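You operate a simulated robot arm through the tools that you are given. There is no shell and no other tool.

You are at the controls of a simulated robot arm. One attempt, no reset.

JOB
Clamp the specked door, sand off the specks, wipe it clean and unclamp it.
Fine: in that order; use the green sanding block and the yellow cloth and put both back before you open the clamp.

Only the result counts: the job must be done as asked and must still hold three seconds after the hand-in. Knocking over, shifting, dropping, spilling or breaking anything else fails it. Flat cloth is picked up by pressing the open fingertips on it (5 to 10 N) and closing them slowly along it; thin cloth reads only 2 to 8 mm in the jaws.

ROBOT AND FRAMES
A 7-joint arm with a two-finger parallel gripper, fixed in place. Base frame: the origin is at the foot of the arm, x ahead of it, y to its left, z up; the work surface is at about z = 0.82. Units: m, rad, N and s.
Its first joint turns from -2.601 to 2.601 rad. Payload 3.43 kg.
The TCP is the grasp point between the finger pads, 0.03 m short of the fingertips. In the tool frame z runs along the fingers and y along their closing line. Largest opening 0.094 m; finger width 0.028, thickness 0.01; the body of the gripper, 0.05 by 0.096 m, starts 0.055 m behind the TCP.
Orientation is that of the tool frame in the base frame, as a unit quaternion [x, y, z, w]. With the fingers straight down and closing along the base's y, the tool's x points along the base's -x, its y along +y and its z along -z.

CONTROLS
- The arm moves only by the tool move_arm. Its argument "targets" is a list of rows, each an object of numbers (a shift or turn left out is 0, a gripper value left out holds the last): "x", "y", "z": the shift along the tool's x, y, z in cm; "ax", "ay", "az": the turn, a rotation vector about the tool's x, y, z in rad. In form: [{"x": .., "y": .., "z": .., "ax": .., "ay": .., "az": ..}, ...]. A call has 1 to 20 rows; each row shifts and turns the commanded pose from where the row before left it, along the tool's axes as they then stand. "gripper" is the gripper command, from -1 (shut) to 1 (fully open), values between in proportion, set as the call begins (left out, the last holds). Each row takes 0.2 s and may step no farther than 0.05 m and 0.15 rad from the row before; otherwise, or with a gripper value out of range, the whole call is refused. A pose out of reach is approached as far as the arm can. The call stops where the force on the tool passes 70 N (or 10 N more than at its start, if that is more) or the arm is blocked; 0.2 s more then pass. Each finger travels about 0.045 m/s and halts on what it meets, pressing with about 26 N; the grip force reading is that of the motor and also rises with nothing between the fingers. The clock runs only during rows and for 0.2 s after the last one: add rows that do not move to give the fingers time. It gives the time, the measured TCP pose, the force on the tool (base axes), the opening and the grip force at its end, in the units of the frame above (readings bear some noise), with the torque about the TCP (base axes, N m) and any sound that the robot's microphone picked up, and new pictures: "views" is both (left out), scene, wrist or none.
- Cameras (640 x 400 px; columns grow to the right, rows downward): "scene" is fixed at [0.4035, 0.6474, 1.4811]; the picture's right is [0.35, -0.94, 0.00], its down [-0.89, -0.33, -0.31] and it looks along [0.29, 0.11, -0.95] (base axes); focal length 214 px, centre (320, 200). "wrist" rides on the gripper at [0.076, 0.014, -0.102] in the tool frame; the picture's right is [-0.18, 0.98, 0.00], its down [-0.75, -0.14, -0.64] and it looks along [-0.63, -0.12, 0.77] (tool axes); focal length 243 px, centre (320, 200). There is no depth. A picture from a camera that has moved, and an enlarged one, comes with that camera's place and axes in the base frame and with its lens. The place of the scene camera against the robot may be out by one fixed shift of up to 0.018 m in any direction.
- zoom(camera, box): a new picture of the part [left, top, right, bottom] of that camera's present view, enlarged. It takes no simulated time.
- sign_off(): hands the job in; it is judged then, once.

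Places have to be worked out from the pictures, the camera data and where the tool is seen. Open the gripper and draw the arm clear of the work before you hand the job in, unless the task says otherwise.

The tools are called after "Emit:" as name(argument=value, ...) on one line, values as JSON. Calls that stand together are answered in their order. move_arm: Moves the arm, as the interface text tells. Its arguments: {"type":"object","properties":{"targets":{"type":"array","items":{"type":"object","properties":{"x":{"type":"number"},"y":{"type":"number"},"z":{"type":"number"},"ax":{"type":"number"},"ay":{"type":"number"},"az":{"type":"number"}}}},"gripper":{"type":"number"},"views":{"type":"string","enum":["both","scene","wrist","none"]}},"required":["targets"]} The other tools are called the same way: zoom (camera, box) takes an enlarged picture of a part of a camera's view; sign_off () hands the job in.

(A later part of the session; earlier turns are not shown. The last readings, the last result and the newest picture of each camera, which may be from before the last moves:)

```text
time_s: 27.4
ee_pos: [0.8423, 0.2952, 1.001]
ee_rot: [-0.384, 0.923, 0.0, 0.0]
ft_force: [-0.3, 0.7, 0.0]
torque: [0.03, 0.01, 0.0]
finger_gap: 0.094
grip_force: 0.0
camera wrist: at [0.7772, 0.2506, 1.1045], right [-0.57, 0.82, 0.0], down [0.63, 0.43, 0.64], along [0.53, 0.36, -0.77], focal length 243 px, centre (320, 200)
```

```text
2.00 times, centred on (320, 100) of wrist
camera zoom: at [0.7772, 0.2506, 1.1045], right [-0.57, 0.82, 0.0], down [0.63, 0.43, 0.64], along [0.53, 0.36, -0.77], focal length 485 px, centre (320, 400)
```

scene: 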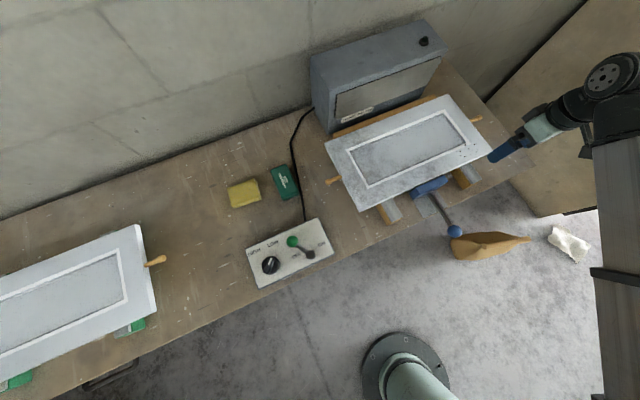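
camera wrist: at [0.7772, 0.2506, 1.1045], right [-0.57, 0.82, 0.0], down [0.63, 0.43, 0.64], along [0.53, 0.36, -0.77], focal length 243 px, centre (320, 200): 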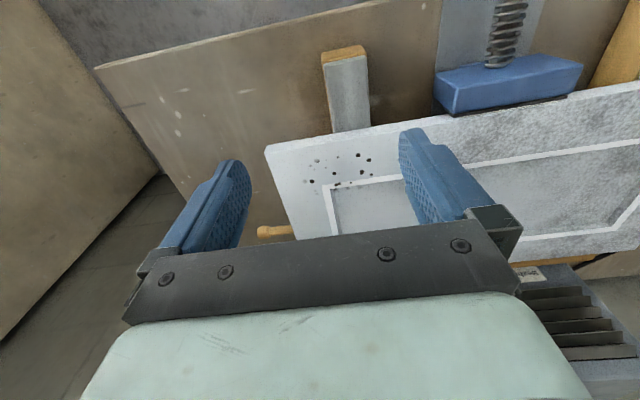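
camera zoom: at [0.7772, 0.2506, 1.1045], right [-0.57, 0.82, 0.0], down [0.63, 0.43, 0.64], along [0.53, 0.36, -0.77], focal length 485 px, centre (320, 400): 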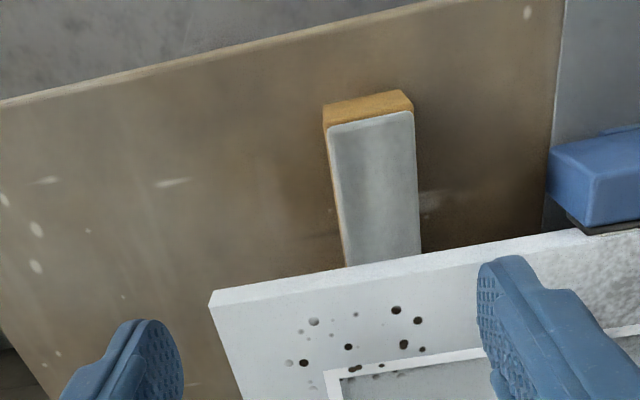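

Emit:
zoom(camera="wrist", box=[290, 135, 410, 215])

Emit:
zoom(camera="scene", box=[430, 120, 510, 175])

```text
5.00 times, centred on (350, 175) of wrist
camera zoom: at [0.7772, 0.2506, 1.1045], right [-0.57, 0.82, 0.0], down [0.63, 0.43, 0.64], along [0.53, 0.36, -0.77], focal length 1213 px, centre (170, 325)
```

zoom: 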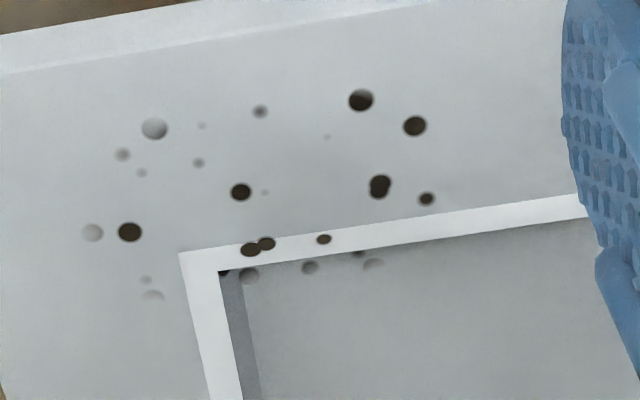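

```text
7.27 times, centred on (470, 148) of scene
camera zoom: at [0.4035, 0.6474, 1.4811], right [0.35, -0.94, 0.0], down [-0.89, -0.33, -0.31], along [0.29, 0.11, -0.95], focal length 1560 px, centre (-771, 582)
```

zoom: 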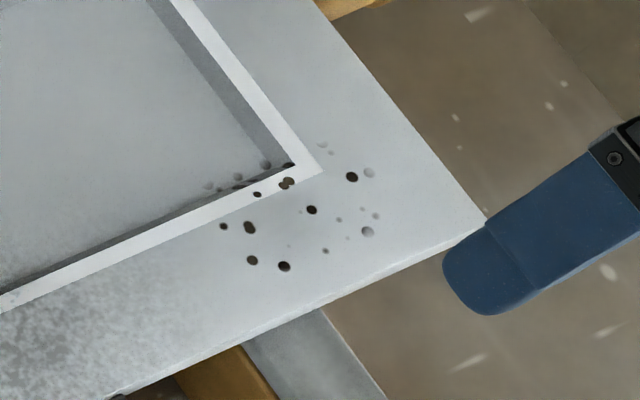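

The specks are dark dots on the frame face and on the white bead at the recess corner, around (0.91, 0.34). Next I fetch the sanding block: I move the wrist camera to look at the block and the cloth.

Emit:
move_arm(targets=[{"z": -4}, {"z": -2, "y": 3}, {"x": -0.79, "y": 4.19}, {"x": -0.79, "y": 4.19}, {"x": -0.79, "y": 4.19}, {"x": -0.79, "y": 4.19}, {"x": -0.79, "y": 4.19}, {"x": -0.79, "y": 4.19}, {"x": -0.79, "y": 4.19}, {"x": -0.79, "y": 4.19}, {"x": -0.79, "y": 4.19}, {"x": -0.79, "y": 4.19}, {"x": -0.79, "y": 4.19}, {"x": -0.79, "y": 4.19}, {"x": -0.79, "y": 4.19}, {}], views="both")

Emit:
zoom(camera="wrist", box=[160, 80, 520, 260])

```text
time_s: 30.8
ee_pos: [0.5095, 0.7722, 1.0616]
ee_rot: [-0.382, 0.924, 0.0, 0.0]
ft_force: [0.5, 0.2, 0.3]
torque: [-0.02, 0.04, 0.01]
finger_gap: 0.094
grip_force: 0.0
camera wrist: at [0.4439, 0.7285, 1.1652], right [-0.57, 0.82, 0.0], down [0.63, 0.43, 0.64], along [0.53, 0.36, -0.77], focal length 243 px, centre (320, 200)
```

scene: 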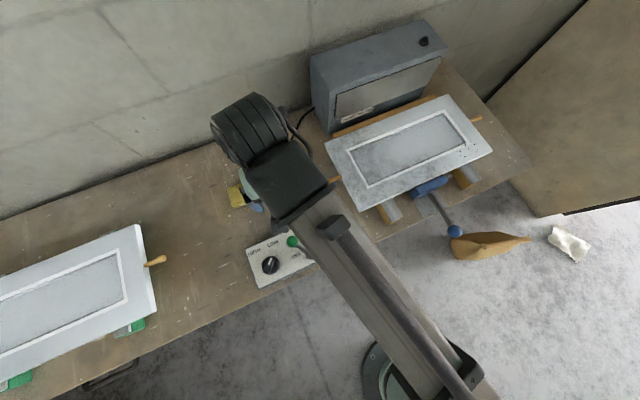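
wrist: 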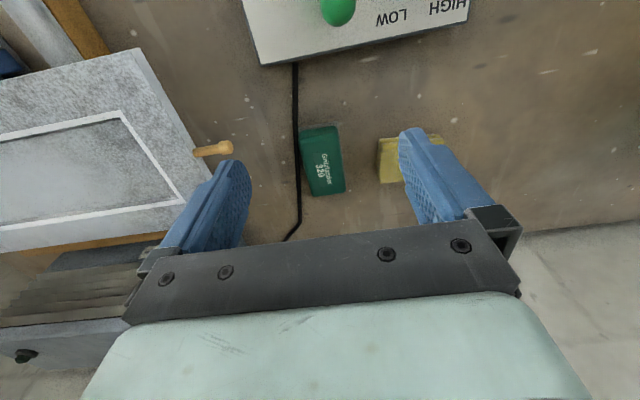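

```text
1.78 times, centred on (340, 170) of wrist
camera zoom: at [0.4439, 0.7285, 1.1652], right [-0.57, 0.82, 0.0], down [0.63, 0.43, 0.64], along [0.53, 0.36, -0.77], focal length 431 px, centre (284, 253)
```

zoom: 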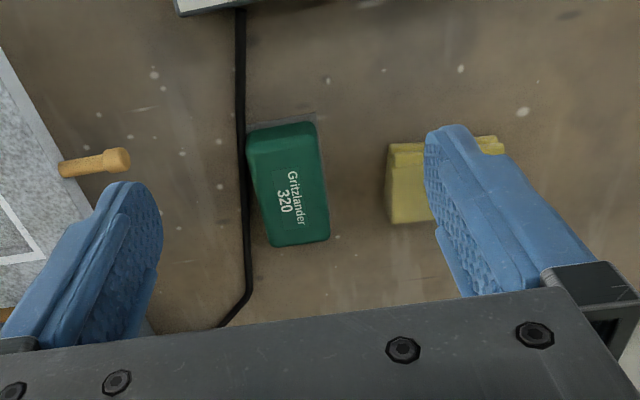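

Emit:
zoom(camera="wrist", box=[270, 110, 380, 210])

Emit:
zoom(camera="wrist", box=[360, 110, 470, 210])

```text
4.00 times, centred on (325, 160) of wrist
camera zoom: at [0.4439, 0.7285, 1.1652], right [-0.57, 0.82, 0.0], down [0.63, 0.43, 0.64], along [0.53, 0.36, -0.77], focal length 970 px, centre (300, 360)
```

zoom: 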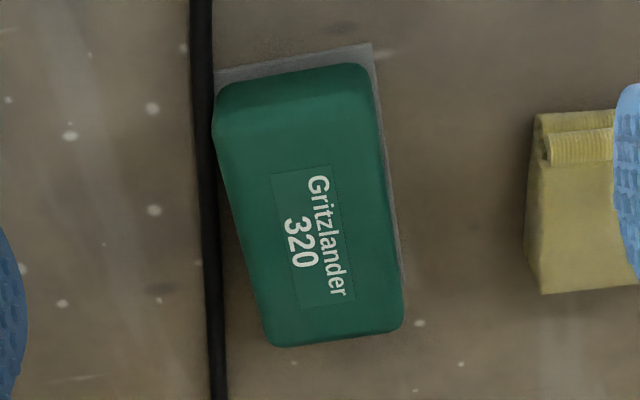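

```text
4.00 times, centred on (415, 160) of wrist
camera zoom: at [0.4439, 0.7285, 1.1652], right [-0.57, 0.82, 0.0], down [0.63, 0.43, 0.64], along [0.53, 0.36, -0.77], focal length 970 px, centre (-60, 360)
```

zoom: 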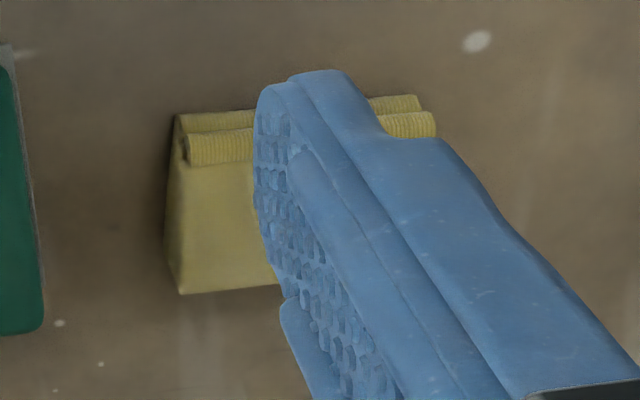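

The block lies at about (0.608, 0.847), ~0.10 × 0.055 × 0.026 m, long side along v (45°), with the black cable ~1 cm beside its right face. It is ~1.04 m out, so I tilt the tool 0.3 rad outward and move above it, planning to keep the fingertips above the cable.

Emit:
move_arm(targets=[{"ay": -0.15}, {"ay": -0.15}, {"x": -2.18, "y": -0.42, "z": 2.55}, {"x": -2.18, "y": -0.42, "z": 2.55}, {"x": -2.18, "y": -0.42, "z": 2.55}, {"x": -2.18, "y": -0.42, "z": 2.55}, {}, {}], views="both")

Emit:
zoom(camera="wrist", box=[160, 60, 480, 260])

```text
time_s: 32.6
ee_pos: [0.6029, 0.8424, 0.9902]
ee_rot: [-0.379, 0.913, 0.058, 0.139]
ft_force: [0.1, -0.5, -0.3]
torque: [0.0, -0.02, -0.01]
finger_gap: 0.094
grip_force: 0.0
camera wrist: at [0.5176, 0.7785, 1.0668], right [-0.57, 0.82, 0.05], down [0.47, 0.28, 0.84], along [0.67, 0.5, -0.55], focal length 243 px, centre (320, 200)
```

scene: 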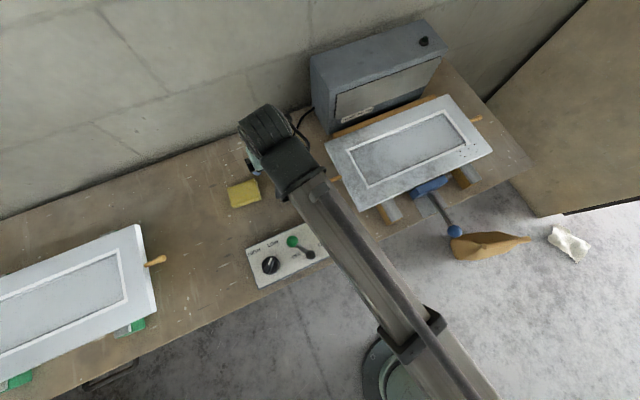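
wrist: 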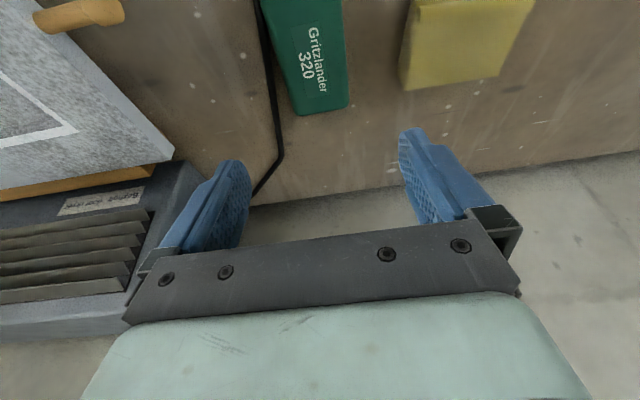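

```text
2.00 times, centred on (320, 160) of wrist
camera zoom: at [0.5176, 0.7785, 1.0668], right [-0.57, 0.82, 0.05], down [0.47, 0.28, 0.84], along [0.67, 0.5, -0.55], focal length 485 px, centre (320, 280)
```

zoom: 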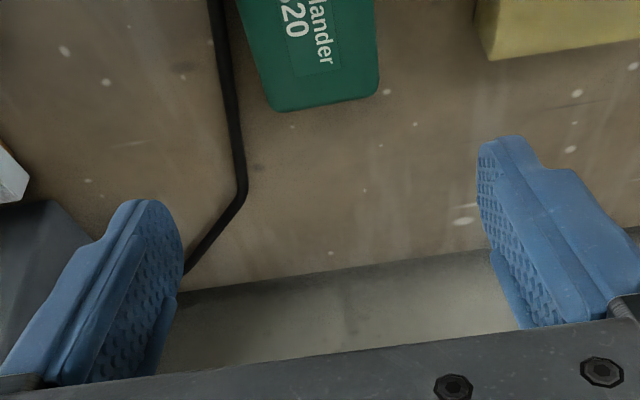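

The reach works, and the fingers straddle the block (its u-centre −0.169 matches the TCP). I descend vertically, stopping short first.

Emit:
move_arm(targets=[{"x": 0.89, "z": 2.86}, {"x": 0.89, "z": 2.86}, {"x": 0.89, "z": 2.86}, {"x": 0.44, "z": 1.43}, {}, {}], views="both")

Emit:
zoom(camera="wrist", box=[160, 60, 480, 260])

```text
time_s: 34.0
ee_pos: [0.6003, 0.841, 0.885]
ee_rot: [-0.38, 0.913, 0.057, 0.138]
ft_force: [-0.2, 0.2, -0.4]
torque: [-0.01, 0.02, 0.0]
finger_gap: 0.0941
grip_force: 0.0
camera wrist: at [0.5161, 0.7784, 0.9613], right [-0.57, 0.82, 0.05], down [0.47, 0.28, 0.84], along [0.67, 0.5, -0.55], focal length 243 px, centre (320, 200)
```

scene: 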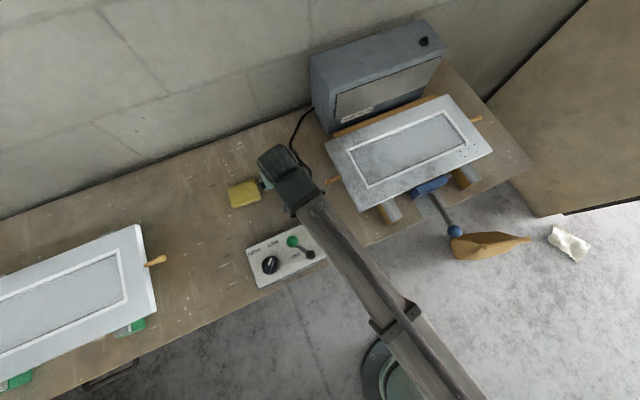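
wrist: 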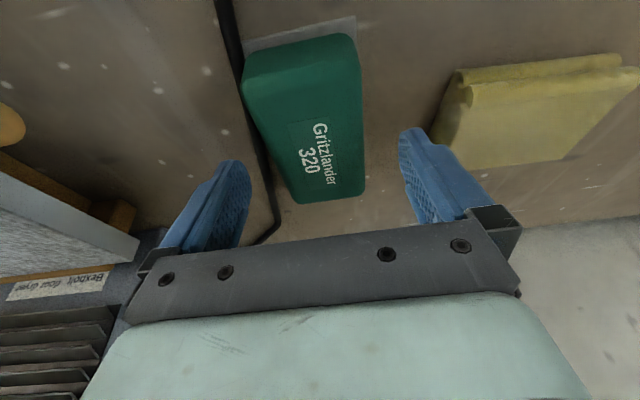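

```text
2.00 times, centred on (320, 160) of wrist
camera zoom: at [0.5161, 0.7784, 0.9613], right [-0.57, 0.82, 0.05], down [0.47, 0.28, 0.84], along [0.67, 0.5, -0.55], focal length 485 px, centre (320, 280)
```

zoom: 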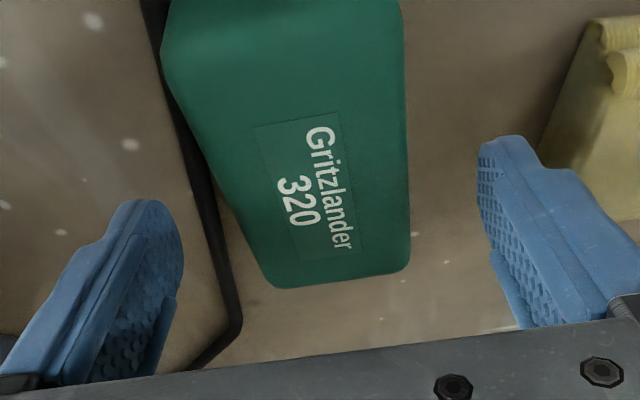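

Emit:
zoom(camera="wrist", box=[220, 0, 400, 110])

Emit:
zoom(camera="wrist", box=[400, 30, 640, 190])

```text
3.56 times, centred on (310, 55) of wrist
camera zoom: at [0.5161, 0.7784, 0.9613], right [-0.57, 0.82, 0.05], down [0.47, 0.28, 0.84], along [0.67, 0.5, -0.55], focal length 863 px, centre (356, 716)
```

zoom: 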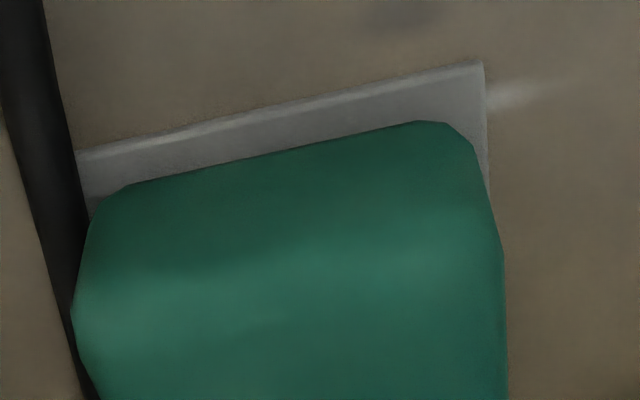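

```text
2.50 times, centred on (520, 110) of wrist
camera zoom: at [0.5161, 0.7784, 0.9613], right [-0.57, 0.82, 0.05], down [0.47, 0.28, 0.84], along [0.67, 0.5, -0.55], focal length 606 px, centre (-180, 425)
```

zoom: 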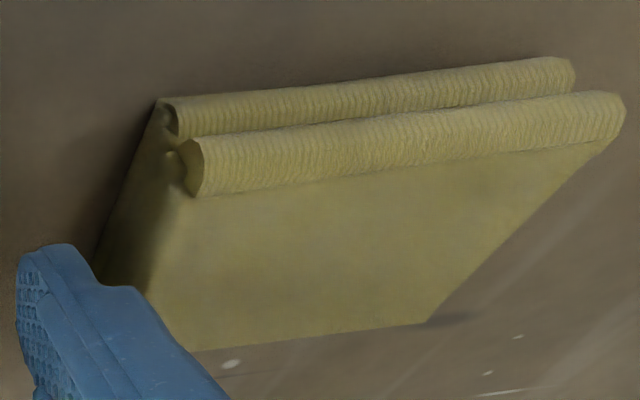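

The block top is at about z = 0.846 and the fingers clear the cable. I lower to TCP z ≈ 0.864 (fingertips ~1 cm above the table, over the cable) and close.

Emit:
move_arm(targets=[{"x": 0.31, "z": 1.0}, {"x": 0.32, "z": 1.03}, {}, {}], views="wrist")

Emit:
zoom(camera="wrist", box=[140, 40, 500, 260])

```text
time_s: 35.0
ee_pos: [0.5992, 0.8406, 0.8632]
ee_rot: [-0.38, 0.913, 0.058, 0.138]
ft_force: [-0.3, -0.4, -0.1]
torque: [-0.01, 0.01, 0.01]
finger_gap: 0.0943
grip_force: 0.0
camera wrist: at [0.516, 0.7781, 0.9402], right [-0.57, 0.82, 0.05], down [0.47, 0.28, 0.84], along [0.67, 0.5, -0.55], focal length 243 px, centre (320, 200)
```

wrist: 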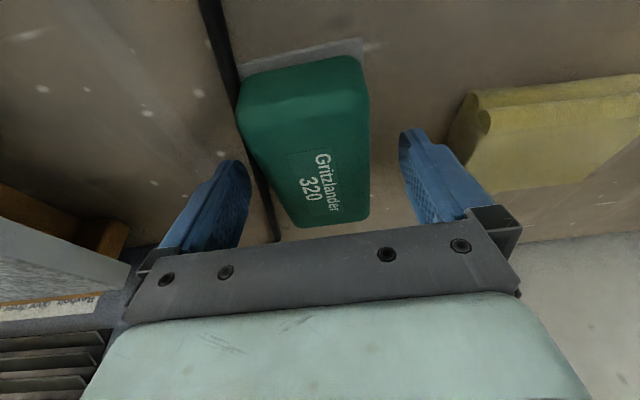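

```text
1.78 times, centred on (320, 150) of wrist
camera zoom: at [0.516, 0.7781, 0.9402], right [-0.57, 0.82, 0.05], down [0.47, 0.28, 0.84], along [0.67, 0.5, -0.55], focal length 431 px, centre (320, 289)
```

zoom: 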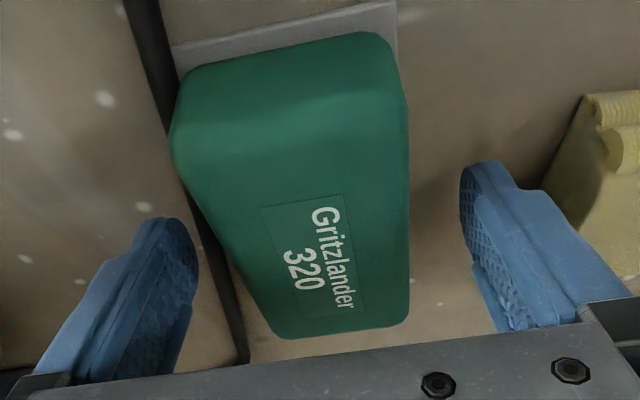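

Fingers straddle the block evenly and above the cable. Closing now.

Emit:
move_arm(targets=[{}, {}, {}, {}, {}], gripper=-1, views="both")

Emit:
zoom(camera="wrist", box=[140, 0, 500, 220])

```text
time_s: 36.2
ee_pos: [0.5993, 0.8409, 0.8645]
ee_rot: [-0.378, 0.914, 0.057, 0.138]
ft_force: [0.5, -0.9, 0.4]
torque: [-0.05, -0.03, -0.01]
finger_gap: 0.0639
grip_force: 26.0
camera wrist: at [0.516, 0.778, 0.9403], right [-0.57, 0.82, 0.05], down [0.47, 0.28, 0.84], along [0.67, 0.5, -0.55], focal length 243 px, centre (320, 200)
```

scene: 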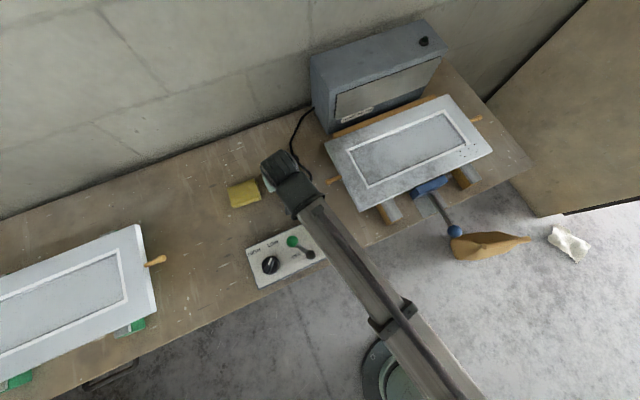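
wrist: 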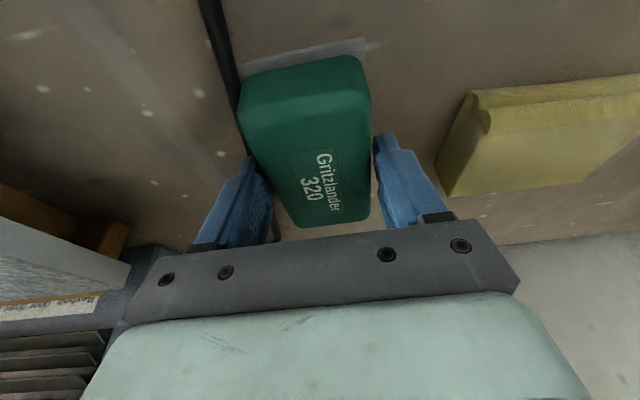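

```text
1.78 times, centred on (320, 110) of wrist
camera zoom: at [0.516, 0.778, 0.9403], right [-0.57, 0.82, 0.05], down [0.47, 0.28, 0.84], along [0.67, 0.5, -0.55], focal length 431 px, centre (320, 360)
```

zoom: 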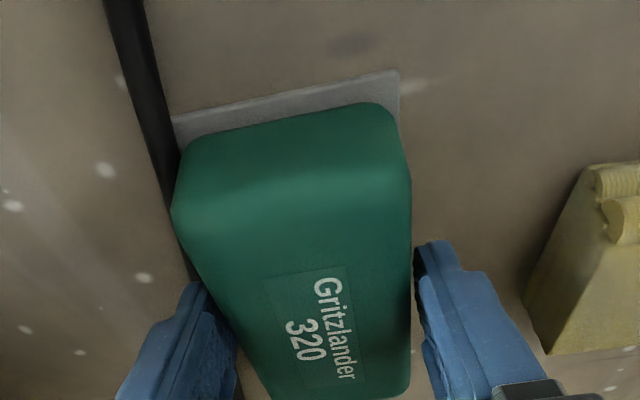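

Gripped at 64 mm with 26 N. I record this pose (0.599, 0.841, 0.8645) as the block's return pose and lift it a few cm.

Emit:
move_arm(targets=[{"x": -0.3, "z": -0.96}, {"x": -0.59, "z": -1.91}, {"x": -0.89, "z": -2.87}, {}], views="both")

Emit:
zoom(camera="wrist", box=[140, 0, 500, 220])

```text
time_s: 37.2
ee_pos: [0.5998, 0.8412, 0.9241]
ee_rot: [-0.379, 0.913, 0.058, 0.139]
ft_force: [-0.1, -0.5, -2.3]
torque: [0.0, -0.01, -0.03]
finger_gap: 0.0637
grip_force: 25.7
camera wrist: at [0.516, 0.778, 1.0006], right [-0.57, 0.82, 0.05], down [0.47, 0.28, 0.84], along [0.67, 0.5, -0.55], focal length 243 px, centre (320, 200)
```

scene: 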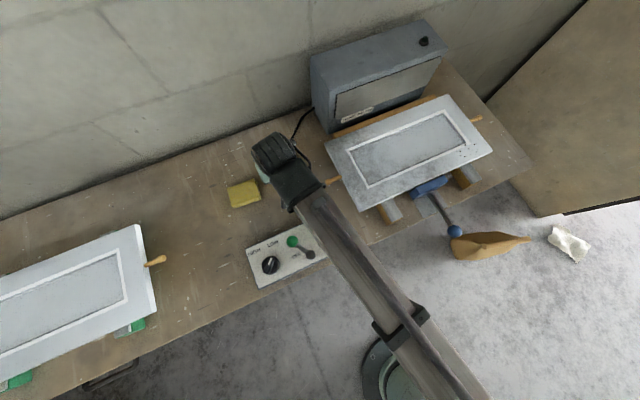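
wrist: 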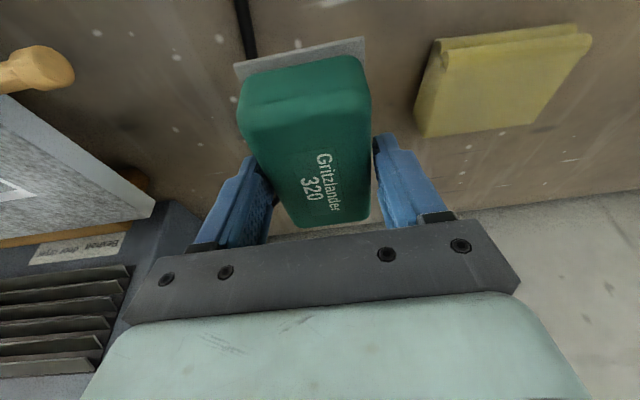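

```text
1.78 times, centred on (320, 110) of wrist
camera zoom: at [0.516, 0.778, 1.0006], right [-0.57, 0.82, 0.05], down [0.47, 0.28, 0.84], along [0.67, 0.5, -0.55], focal length 431 px, centre (320, 360)
```

zoom: 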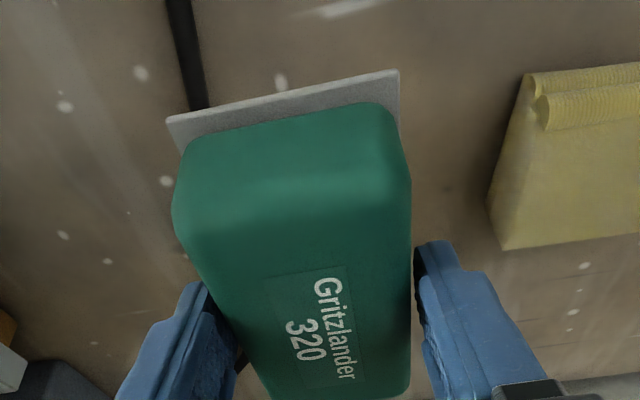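

The grey abrasive plate came along, so it is part of the block; it weighs ~2 N. I carry it at a safe height to above the speck area (target TCP u = 0.38, v = 0.86).

Emit:
move_arm(targets=[{"x": -1.12, "z": -3.63}, {"x": -1.12, "z": -3.63}, {"x": 1.168, "y": -4.236, "z": -0.3615}, {"x": 1.168, "y": -4.236, "z": -0.3615}, {"x": 1.168, "y": -4.236, "z": -0.3615}, {"x": 1.168, "y": -4.236, "z": -0.3615}, {"x": 1.168, "y": -4.236, "z": -0.3615}, {"x": 1.168, "y": -4.236, "z": -0.3615}, {"x": 1.168, "y": -4.236, "z": -0.3615}, {"x": 1.168, "y": -4.236, "z": -0.3615}, {"x": 1.168, "y": -4.236, "z": -0.3615}, {"x": 1.168, "y": -4.236, "z": -0.3615}, {"x": 1.168, "y": -4.236, "z": -0.3615}, {"x": 1.168, "y": -4.236, "z": -0.3615}, {"x": 1.168, "y": -4.236, "z": -0.3615}, {}], views="both")

Emit:
zoom(camera="wrist", box=[100, 0, 540, 240])

```text
time_s: 40.6
ee_pos: [0.8794, 0.3387, 0.9989]
ee_rot: [-0.38, 0.913, 0.058, 0.138]
ft_force: [0.6, -0.7, -0.1]
torque: [0.06, 0.03, 0.02]
finger_gap: 0.0636
grip_force: 25.8
camera wrist: at [0.795, 0.276, 1.0758], right [-0.57, 0.82, 0.05], down [0.47, 0.28, 0.84], along [0.67, 0.5, -0.55], focal length 243 px, centre (320, 200)
```

scene: 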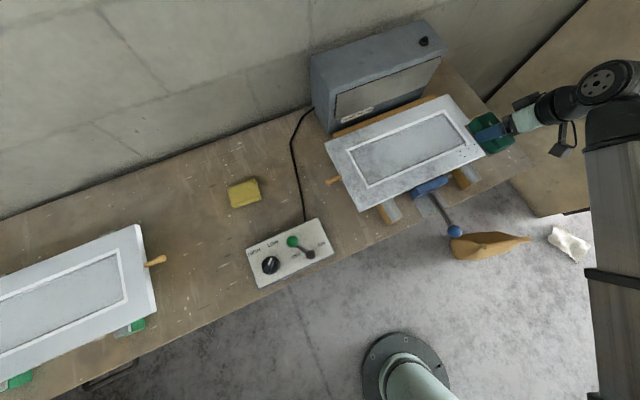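
wrist: 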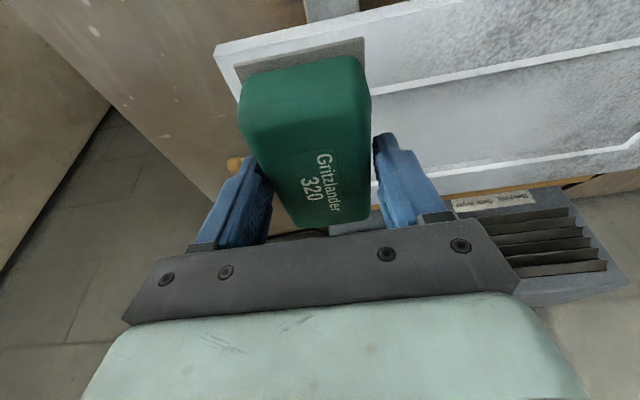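

```text
1.45 times, centred on (320, 120) of wrist
camera zoom: at [0.795, 0.276, 1.0758], right [-0.57, 0.82, 0.05], down [0.47, 0.28, 0.84], along [0.67, 0.5, -0.55], focal length 353 px, centre (320, 316)
```

zoom: 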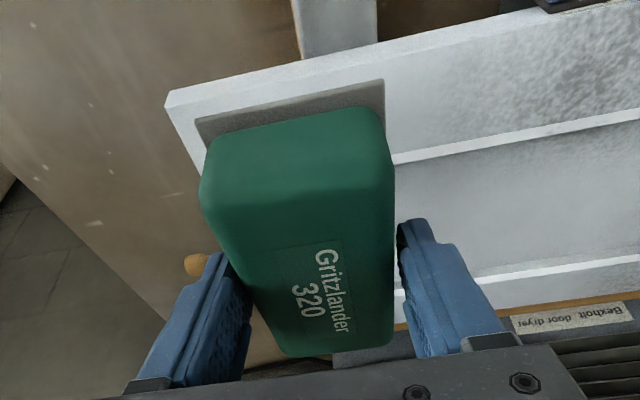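

I'm above the specks at u = 0.382, v = 0.861. I descend to just above the door face.

Emit:
move_arm(targets=[{"x": 0.945, "z": 3.06}, {"x": 0.59, "z": 1.91}, {"x": 0.15, "z": 0.48}, {}, {}], views="both")

Emit:
zoom(camera="wrist", box=[100, 0, 540, 240])

Emit:
zoom(camera="scene", box=[420, 90, 560, 190])

```text
time_s: 41.8
ee_pos: [0.879, 0.3391, 0.9433]
ee_rot: [-0.38, 0.913, 0.059, 0.138]
ft_force: [-0.1, 0.0, -1.5]
torque: [-0.01, 0.01, -0.01]
finger_gap: 0.0638
grip_force: 25.6
camera wrist: at [0.7948, 0.2764, 1.0188], right [-0.57, 0.82, 0.05], down [0.47, 0.28, 0.84], along [0.67, 0.5, -0.55], focal length 243 px, centre (320, 200)
```

scene: 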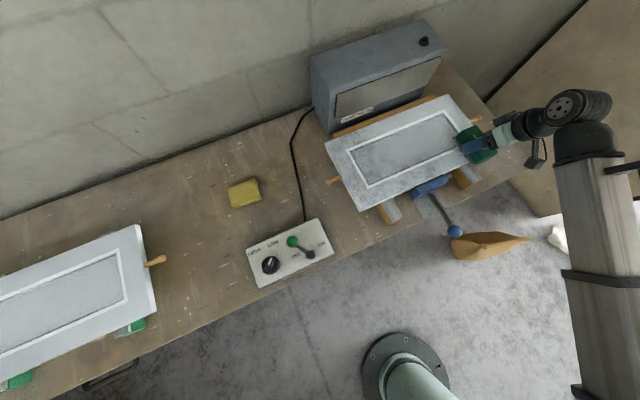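
wrist: 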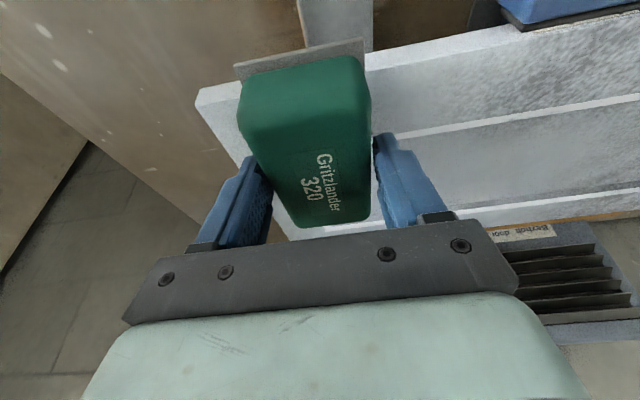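

```text
1.45 times, centred on (320, 120) of wrist
camera zoom: at [0.7948, 0.2764, 1.0188], right [-0.57, 0.82, 0.05], down [0.47, 0.28, 0.84], along [0.67, 0.5, -0.55], focal length 353 px, centre (320, 316)
```

zoom: 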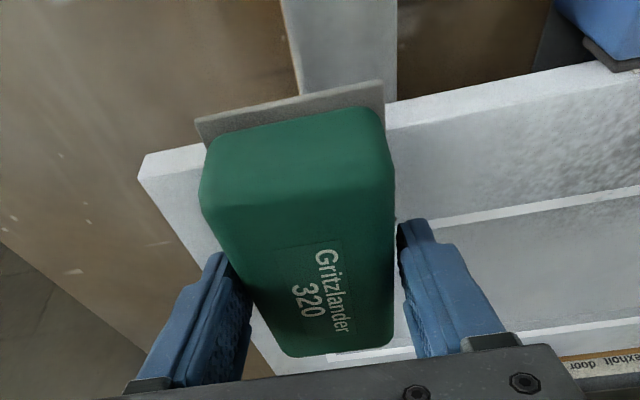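

```text
4.00 times, centred on (490, 140) of scene
camera zoom: at [0.4035, 0.6474, 1.4811], right [0.35, -0.94, 0.0], down [-0.89, -0.33, -0.31], along [0.29, 0.11, -0.95], focal length 858 px, centre (-360, 440)
```

zoom: 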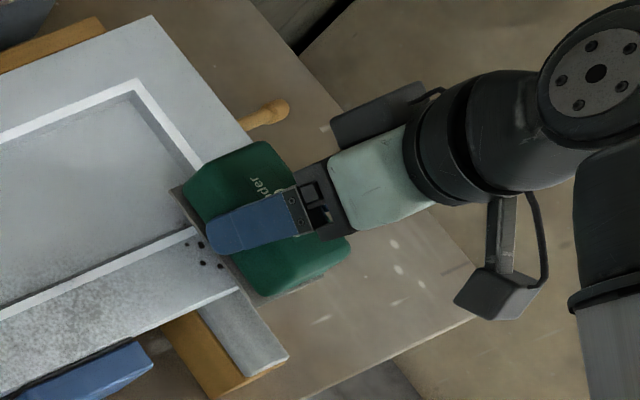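

Block bottom is at ≈0.899, just over the door. I step down in small increments to find contact.

Emit:
move_arm(targets=[{"x": 0.089, "z": 0.287}, {"x": 0.089, "z": 0.287}, {"x": 0.089, "z": 0.287}, {"x": 0.059, "z": 0.191}, {}], views="none")

```text
time_s: 43.0
ee_pos: [0.8774, 0.3403, 0.9326]
ee_rot: [-0.379, 0.913, 0.058, 0.139]
ft_force: [1.8, 0.4, 14.5]
torque: [-0.08, 0.17, 0.01]
finger_gap: 0.0641
grip_force: 26.1
```

Contact at TCP z ≈ 0.933 (door face ≈ 0.889) with ~15 N. I now rub along u over the speck range (u 0.35 to 0.42) and back.

Emit:
move_arm(targets=[{"y": 1}, {"y": 1}, {"y": 1}, {"y": -1}, {"y": -1}, {"y": -1}, {"y": -1}, {"y": -1}, {"y": -1}, {"y": -1}, {"y": 1}, {"y": 1}, {"y": 1}, {"y": 1}, {"y": 1}, {"y": 1}, {"y": 1}], views="both")

Emit:
zoom(camera="scene", box=[420, 90, 560, 190])

Emit:
zoom(camera="wrist", box=[100, 0, 540, 240])

```text
time_s: 46.6
ee_pos: [0.8564, 0.3603, 0.9318]
ee_rot: [-0.379, 0.913, 0.057, 0.138]
ft_force: [3.1, -4.5, 13.4]
torque: [-0.24, 0.18, 0.15]
finger_gap: 0.0638
grip_force: 25.8
camera wrist: at [0.7723, 0.2976, 1.0085], right [-0.57, 0.82, 0.05], down [0.47, 0.28, 0.84], along [0.67, 0.5, -0.55], focal length 243 px, centre (320, 200)
```

scene: 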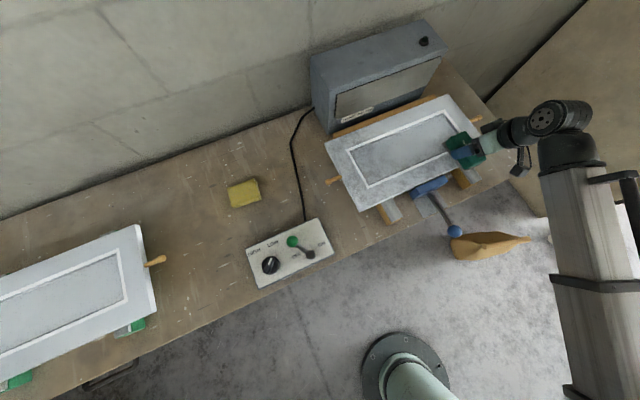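
wrist: 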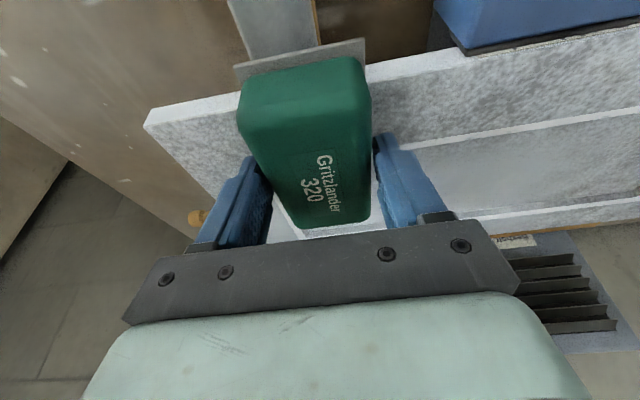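

```text
4.00 times, centred on (490, 140) of scene
camera zoom: at [0.4035, 0.6474, 1.4811], right [0.35, -0.94, 0.0], down [-0.89, -0.33, -0.31], along [0.29, 0.11, -0.95], focal length 858 px, centre (-360, 440)
```

zoom: 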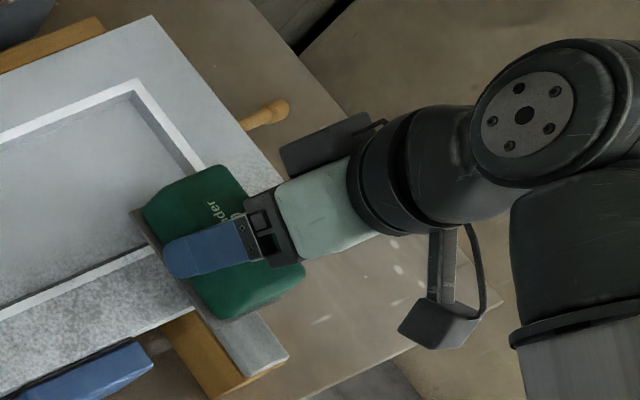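

```text
1.45 times, centred on (320, 120) of wrist
camera zoom: at [0.7723, 0.2976, 1.0085], right [-0.57, 0.82, 0.05], down [0.47, 0.28, 0.84], along [0.67, 0.5, -0.55], focal length 353 px, centre (320, 316)
```

zoom: 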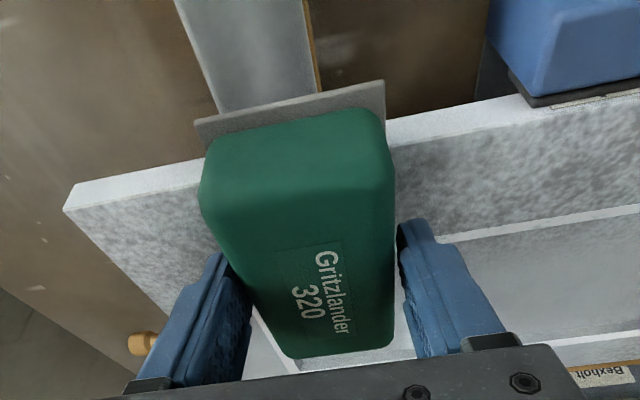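

The frame area I rubbed has turned dusty and the dark dots there vanish. I shift 2 cm toward the recess and rub again to cover the bead specks.

Emit:
move_arm(targets=[{"x": -0.955, "z": 0.295}, {"x": -0.955, "z": 0.295}, {"y": -1}, {"y": -1}, {"y": -1}, {"y": -1}, {"y": -1}, {"y": -1}, {"y": -1}, {"y": 1}, {"y": 1}, {"y": 1}, {"y": 1}, {"y": 1}, {"y": 1}, {"y": 1}], views="scene")

Emit:
zoom(camera="scene", box=[420, 90, 560, 190])

```text
time_s: 50.0
ee_pos: [0.8708, 0.3742, 0.9311]
ee_rot: [-0.379, 0.913, 0.057, 0.139]
ft_force: [0.9, -1.5, 4.2]
torque: [-0.14, 0.14, 0.09]
finger_gap: 0.0642
grip_force: 25.1
```

scene: 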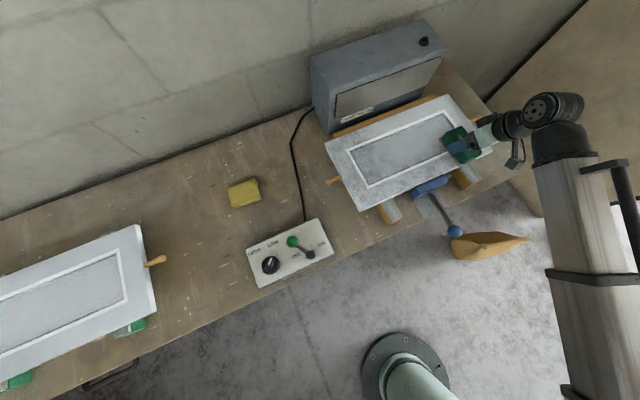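

```text
4.00 times, centred on (490, 140) of scene
camera zoom: at [0.4035, 0.6474, 1.4811], right [0.35, -0.94, 0.0], down [-0.89, -0.33, -0.31], along [0.29, 0.11, -0.95], focal length 858 px, centre (-360, 440)
```

zoom: 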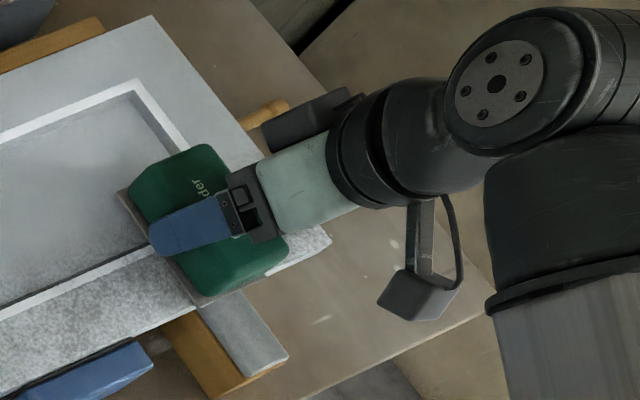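

The force fell to ~4 N with the block half over the recess. I lift off and move aside to inspect what is left.

Emit:
move_arm(targets=[{"x": -1.035, "z": -3.345}, {"x": -1.035, "z": -3.345}, {"x": 3.885, "y": -1.875, "z": -1.2}, {"x": 3.885, "y": -1.875, "z": -1.2}, {"z": -3}, {}], views="both")

Emit:
zoom(camera="scene", box=[420, 100, 520, 190])

Emit:
zoom(camera="scene", box=[310, 80, 510, 220])

Emit:
zoom(camera="wrist", box=[160, 20, 640, 240])

```text
time_s: 51.4
ee_pos: [0.833, 0.2834, 1.0311]
ee_rot: [-0.379, 0.913, 0.058, 0.138]
ft_force: [0.4, 0.1, -1.3]
torque: [0.0, 0.03, -0.01]
finger_gap: 0.0636
grip_force: 25.8
camera wrist: at [0.7498, 0.2202, 1.1075], right [-0.57, 0.82, 0.05], down [0.47, 0.28, 0.84], along [0.67, 0.5, -0.55], focal length 243 px, centre (320, 200)
```

scene: 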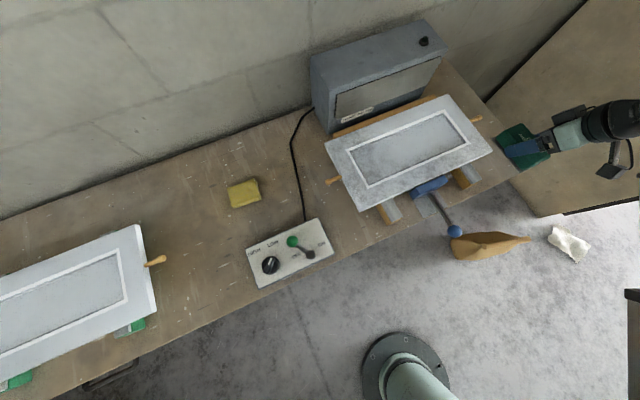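
wrist: 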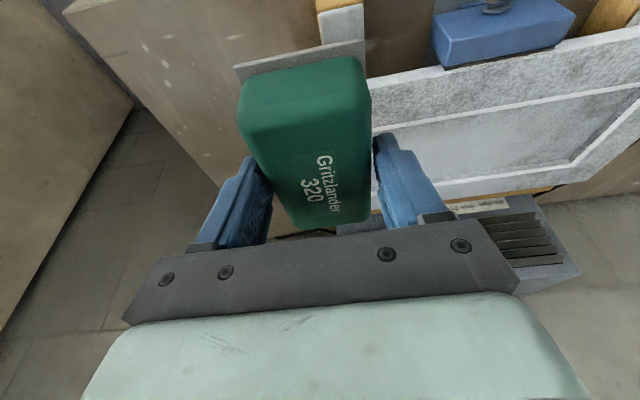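

```text
4.44 times, centred on (470, 145) of scene
camera zoom: at [0.4035, 0.6474, 1.4811], right [0.35, -0.94, 0.0], down [-0.89, -0.33, -0.31], along [0.29, 0.11, -0.95], focal length 953 px, centre (-347, 444)
```

zoom: 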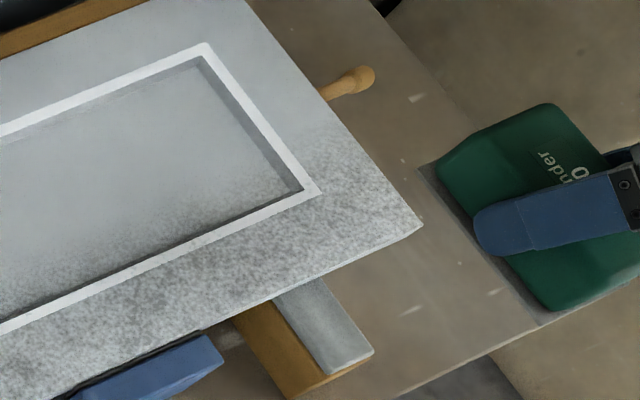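

```text
2.86 times, centred on (410, 150) of scene
camera zoom: at [0.4035, 0.6474, 1.4811], right [0.35, -0.94, 0.0], down [-0.89, -0.33, -0.31], along [0.29, 0.11, -0.95], focal length 613 px, centre (63, 343)
```

zoom: 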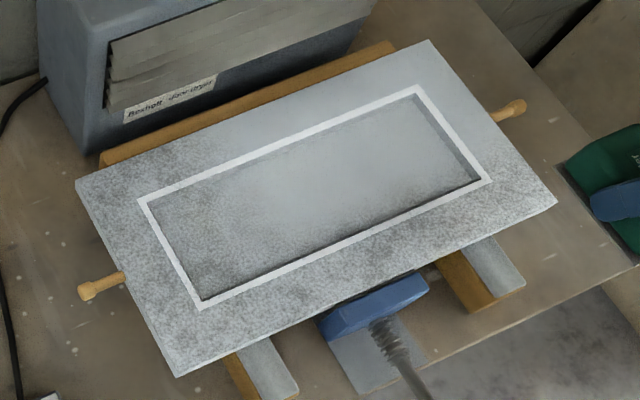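

```text
1.33 times, centred on (400, 130) of wrist
camera zoom: at [0.7498, 0.2202, 1.1075], right [-0.57, 0.82, 0.05], down [0.47, 0.28, 0.84], along [0.67, 0.5, -0.55], focal length 324 px, centre (213, 293)
```

zoom: 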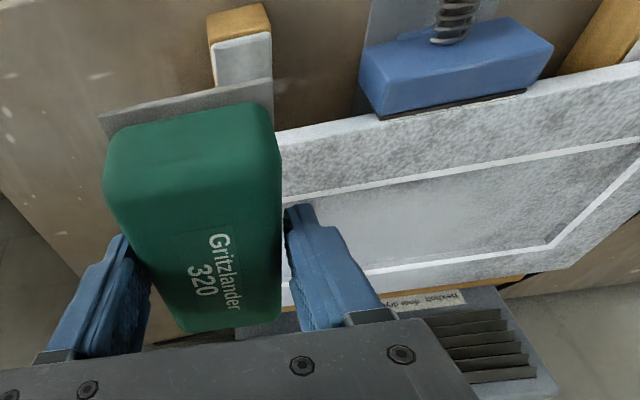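

No dark dots are visible any more. I zoom further to confirm no speck remains on the frame, bead or recess.

Emit:
zoom(camera="scene", box=[440, 125, 500, 170])

Emit:
zoom(camera="scene", box=[320, 130, 420, 220])

Emit:
zoom(camera="scene", box=[400, 90, 490, 150])

```text
8.89 times, centred on (470, 148) of scene
camera zoom: at [0.4035, 0.6474, 1.4811], right [0.35, -0.94, 0.0], down [-0.89, -0.33, -0.31], along [0.29, 0.11, -0.95], focal length 1906 px, centre (-1013, 667)
```

zoom: 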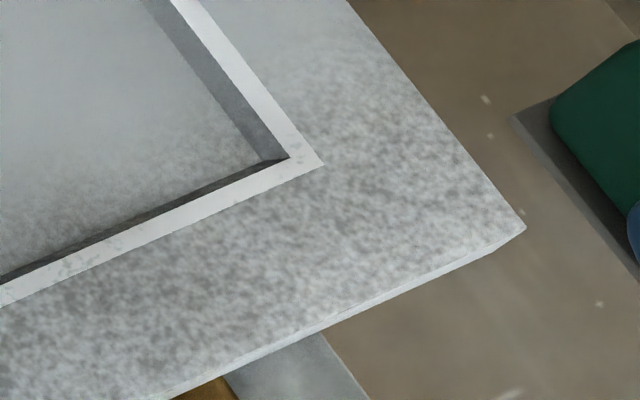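

```text
4.44 times, centred on (370, 175) of scene
camera zoom: at [0.4035, 0.6474, 1.4811], right [0.35, -0.94, 0.0], down [-0.89, -0.33, -0.31], along [0.29, 0.11, -0.95], focal length 953 px, centre (98, 311)
```

zoom: 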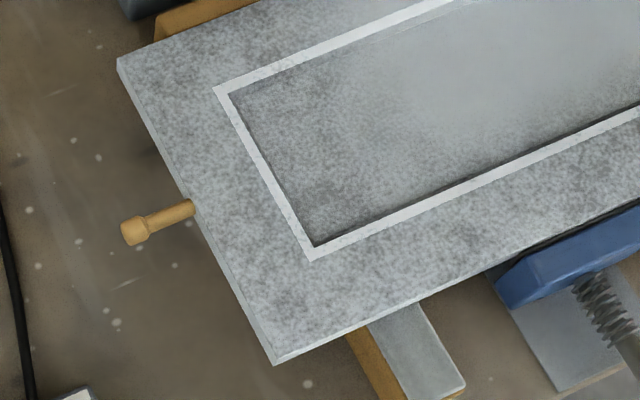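

```text
6.67 times, centred on (445, 120) of scene
camera zoom: at [0.4035, 0.6474, 1.4811], right [0.35, -0.94, 0.0], down [-0.89, -0.33, -0.31], along [0.29, 0.11, -0.95], focal length 1430 px, centre (-513, 733)
```

zoom: 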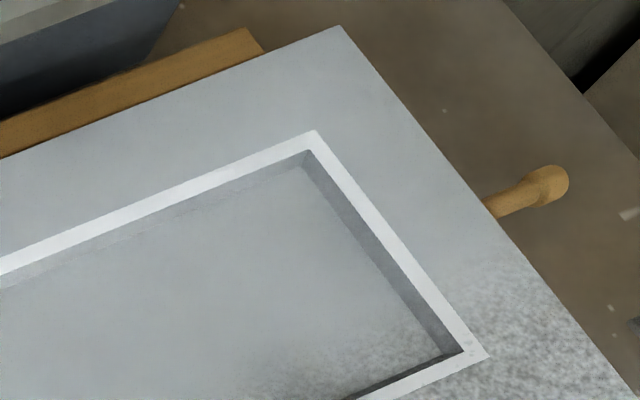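

All specks are sanded off; sanding left dust there, and grey dust also covers the left and near parts of the door, which the wiping must deal with. I now carry the block back to above its place.

Emit:
move_arm(targets=[{"x": -1.499, "y": 3.996, "z": 0.688}, {"x": -1.499, "y": 3.996, "z": 0.688}, {"x": -1.499, "y": 3.996, "z": 0.688}, {"x": -1.499, "y": 3.996, "z": 0.688}, {"x": -1.499, "y": 3.996, "z": 0.688}, {"x": -1.499, "y": 3.996, "z": 0.688}, {"x": -1.499, "y": 3.996, "z": 0.688}, {"x": -1.499, "y": 3.996, "z": 0.688}, {"x": -1.499, "y": 3.996, "z": 0.688}, {"x": -1.499, "y": 3.996, "z": 0.688}, {"x": -1.499, "y": 3.996, "z": 0.688}, {"x": -1.499, "y": 3.996, "z": 0.688}, {"x": -1.499, "y": 3.996, "z": 0.688}, {"x": -1.499, "y": 3.996, "z": 0.688}, {}, {}], views="both")

```text
time_s: 54.8
ee_pos: [0.5981, 0.8407, 1.0012]
ee_rot: [-0.38, 0.913, 0.057, 0.138]
ft_force: [0.2, 0.0, -2.3]
torque: [0.03, -0.02, 0.05]
finger_gap: 0.0636
grip_force: 25.7
camera wrist: at [0.515, 0.7781, 1.0769], right [-0.57, 0.82, 0.05], down [0.47, 0.28, 0.84], along [0.67, 0.5, -0.55], focal length 243 px, centre (320, 200)
```

scene: 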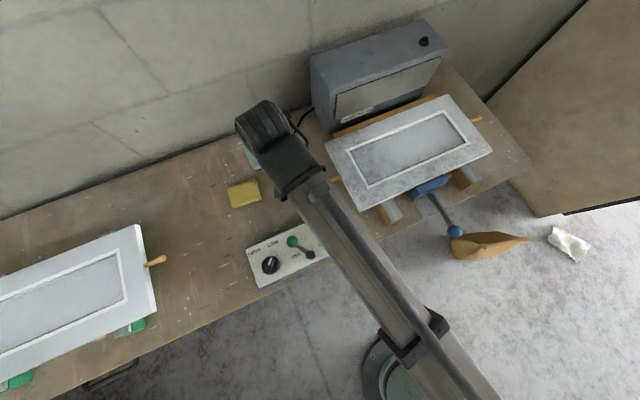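
wrist: 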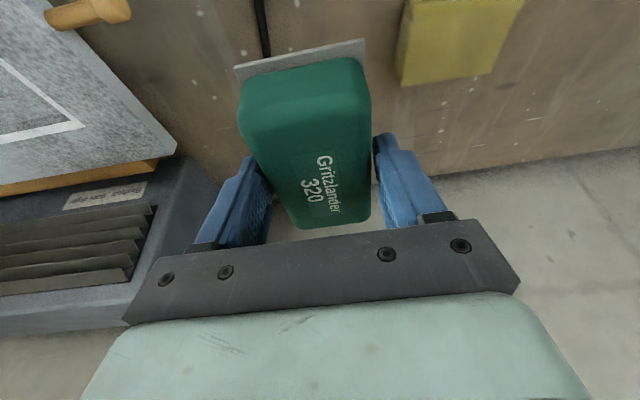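

I lower the block toward the table, leaving ~1.5 cm to check the alignment against the recorded pose.

Emit:
move_arm(targets=[{"x": 0.887, "z": 2.866}, {"x": 0.887, "z": 2.866}, {"x": 0.887, "z": 2.866}, {"x": 0.887, "z": 2.866}, {}, {}], views="both")

Emit:
zoom(camera="wrist", box=[140, 0, 500, 220])

```text
time_s: 56.2
ee_pos: [0.5976, 0.841, 0.8794]
ee_rot: [-0.379, 0.913, 0.057, 0.138]
ft_force: [-0.4, -1.1, -1.8]
torque: [-0.01, 0.02, 0.01]
finger_gap: 0.0639
grip_force: 25.6
camera wrist: at [0.5146, 0.7788, 0.9561], right [-0.57, 0.82, 0.05], down [0.47, 0.28, 0.84], along [0.67, 0.5, -0.55], focal length 243 px, centre (320, 200)
```

scene: 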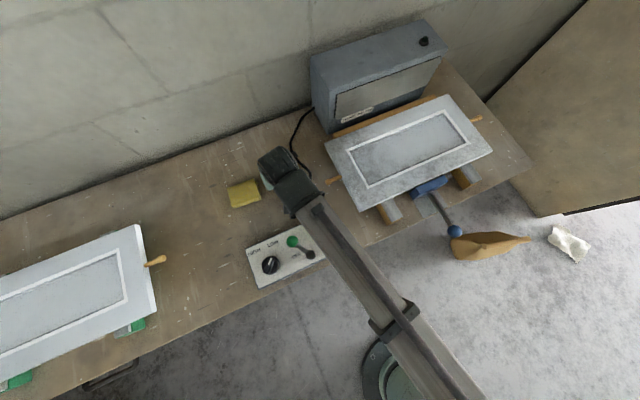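
wrist: 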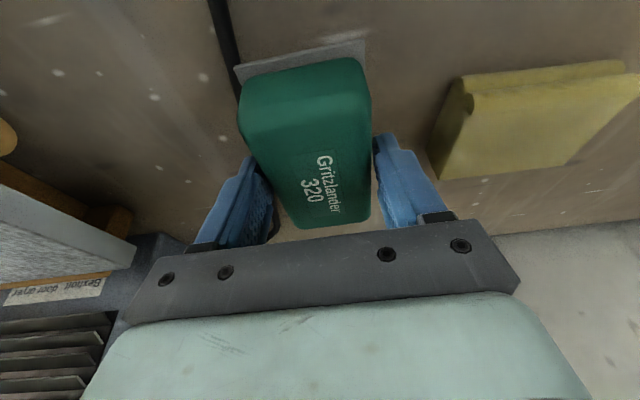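

```text
1.78 times, centred on (320, 110) of wrist
camera zoom: at [0.5146, 0.7788, 0.9561], right [-0.57, 0.82, 0.05], down [0.47, 0.28, 0.84], along [0.67, 0.5, -0.55], focal length 431 px, centre (320, 360)
```

zoom: 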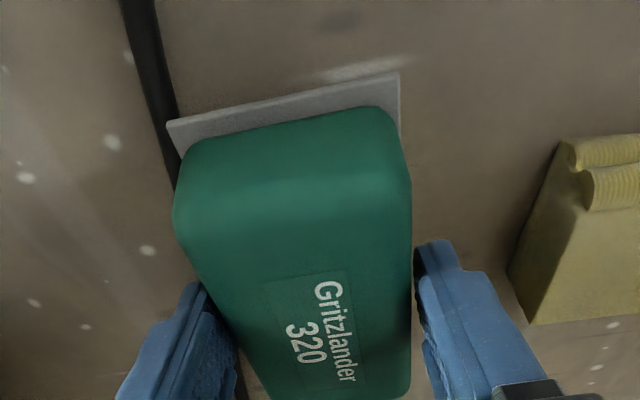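

Aligned within ~1–2 mm of the recorded pose. I lower the last 15 mm gently until contact.

Emit:
move_arm(targets=[{"x": 0.1, "y": -0.06, "z": 0.58}, {"x": 0.15, "z": 0.48}, {"x": 0.089, "z": 0.287}, {}, {}], views="none")

```text
time_s: 57.4
ee_pos: [0.5996, 0.8427, 0.8665]
ee_rot: [-0.379, 0.913, 0.056, 0.139]
ft_force: [0.6, -0.7, -1.1]
torque: [0.01, 0.01, 0.0]
finger_gap: 0.0639
grip_force: 25.7
```

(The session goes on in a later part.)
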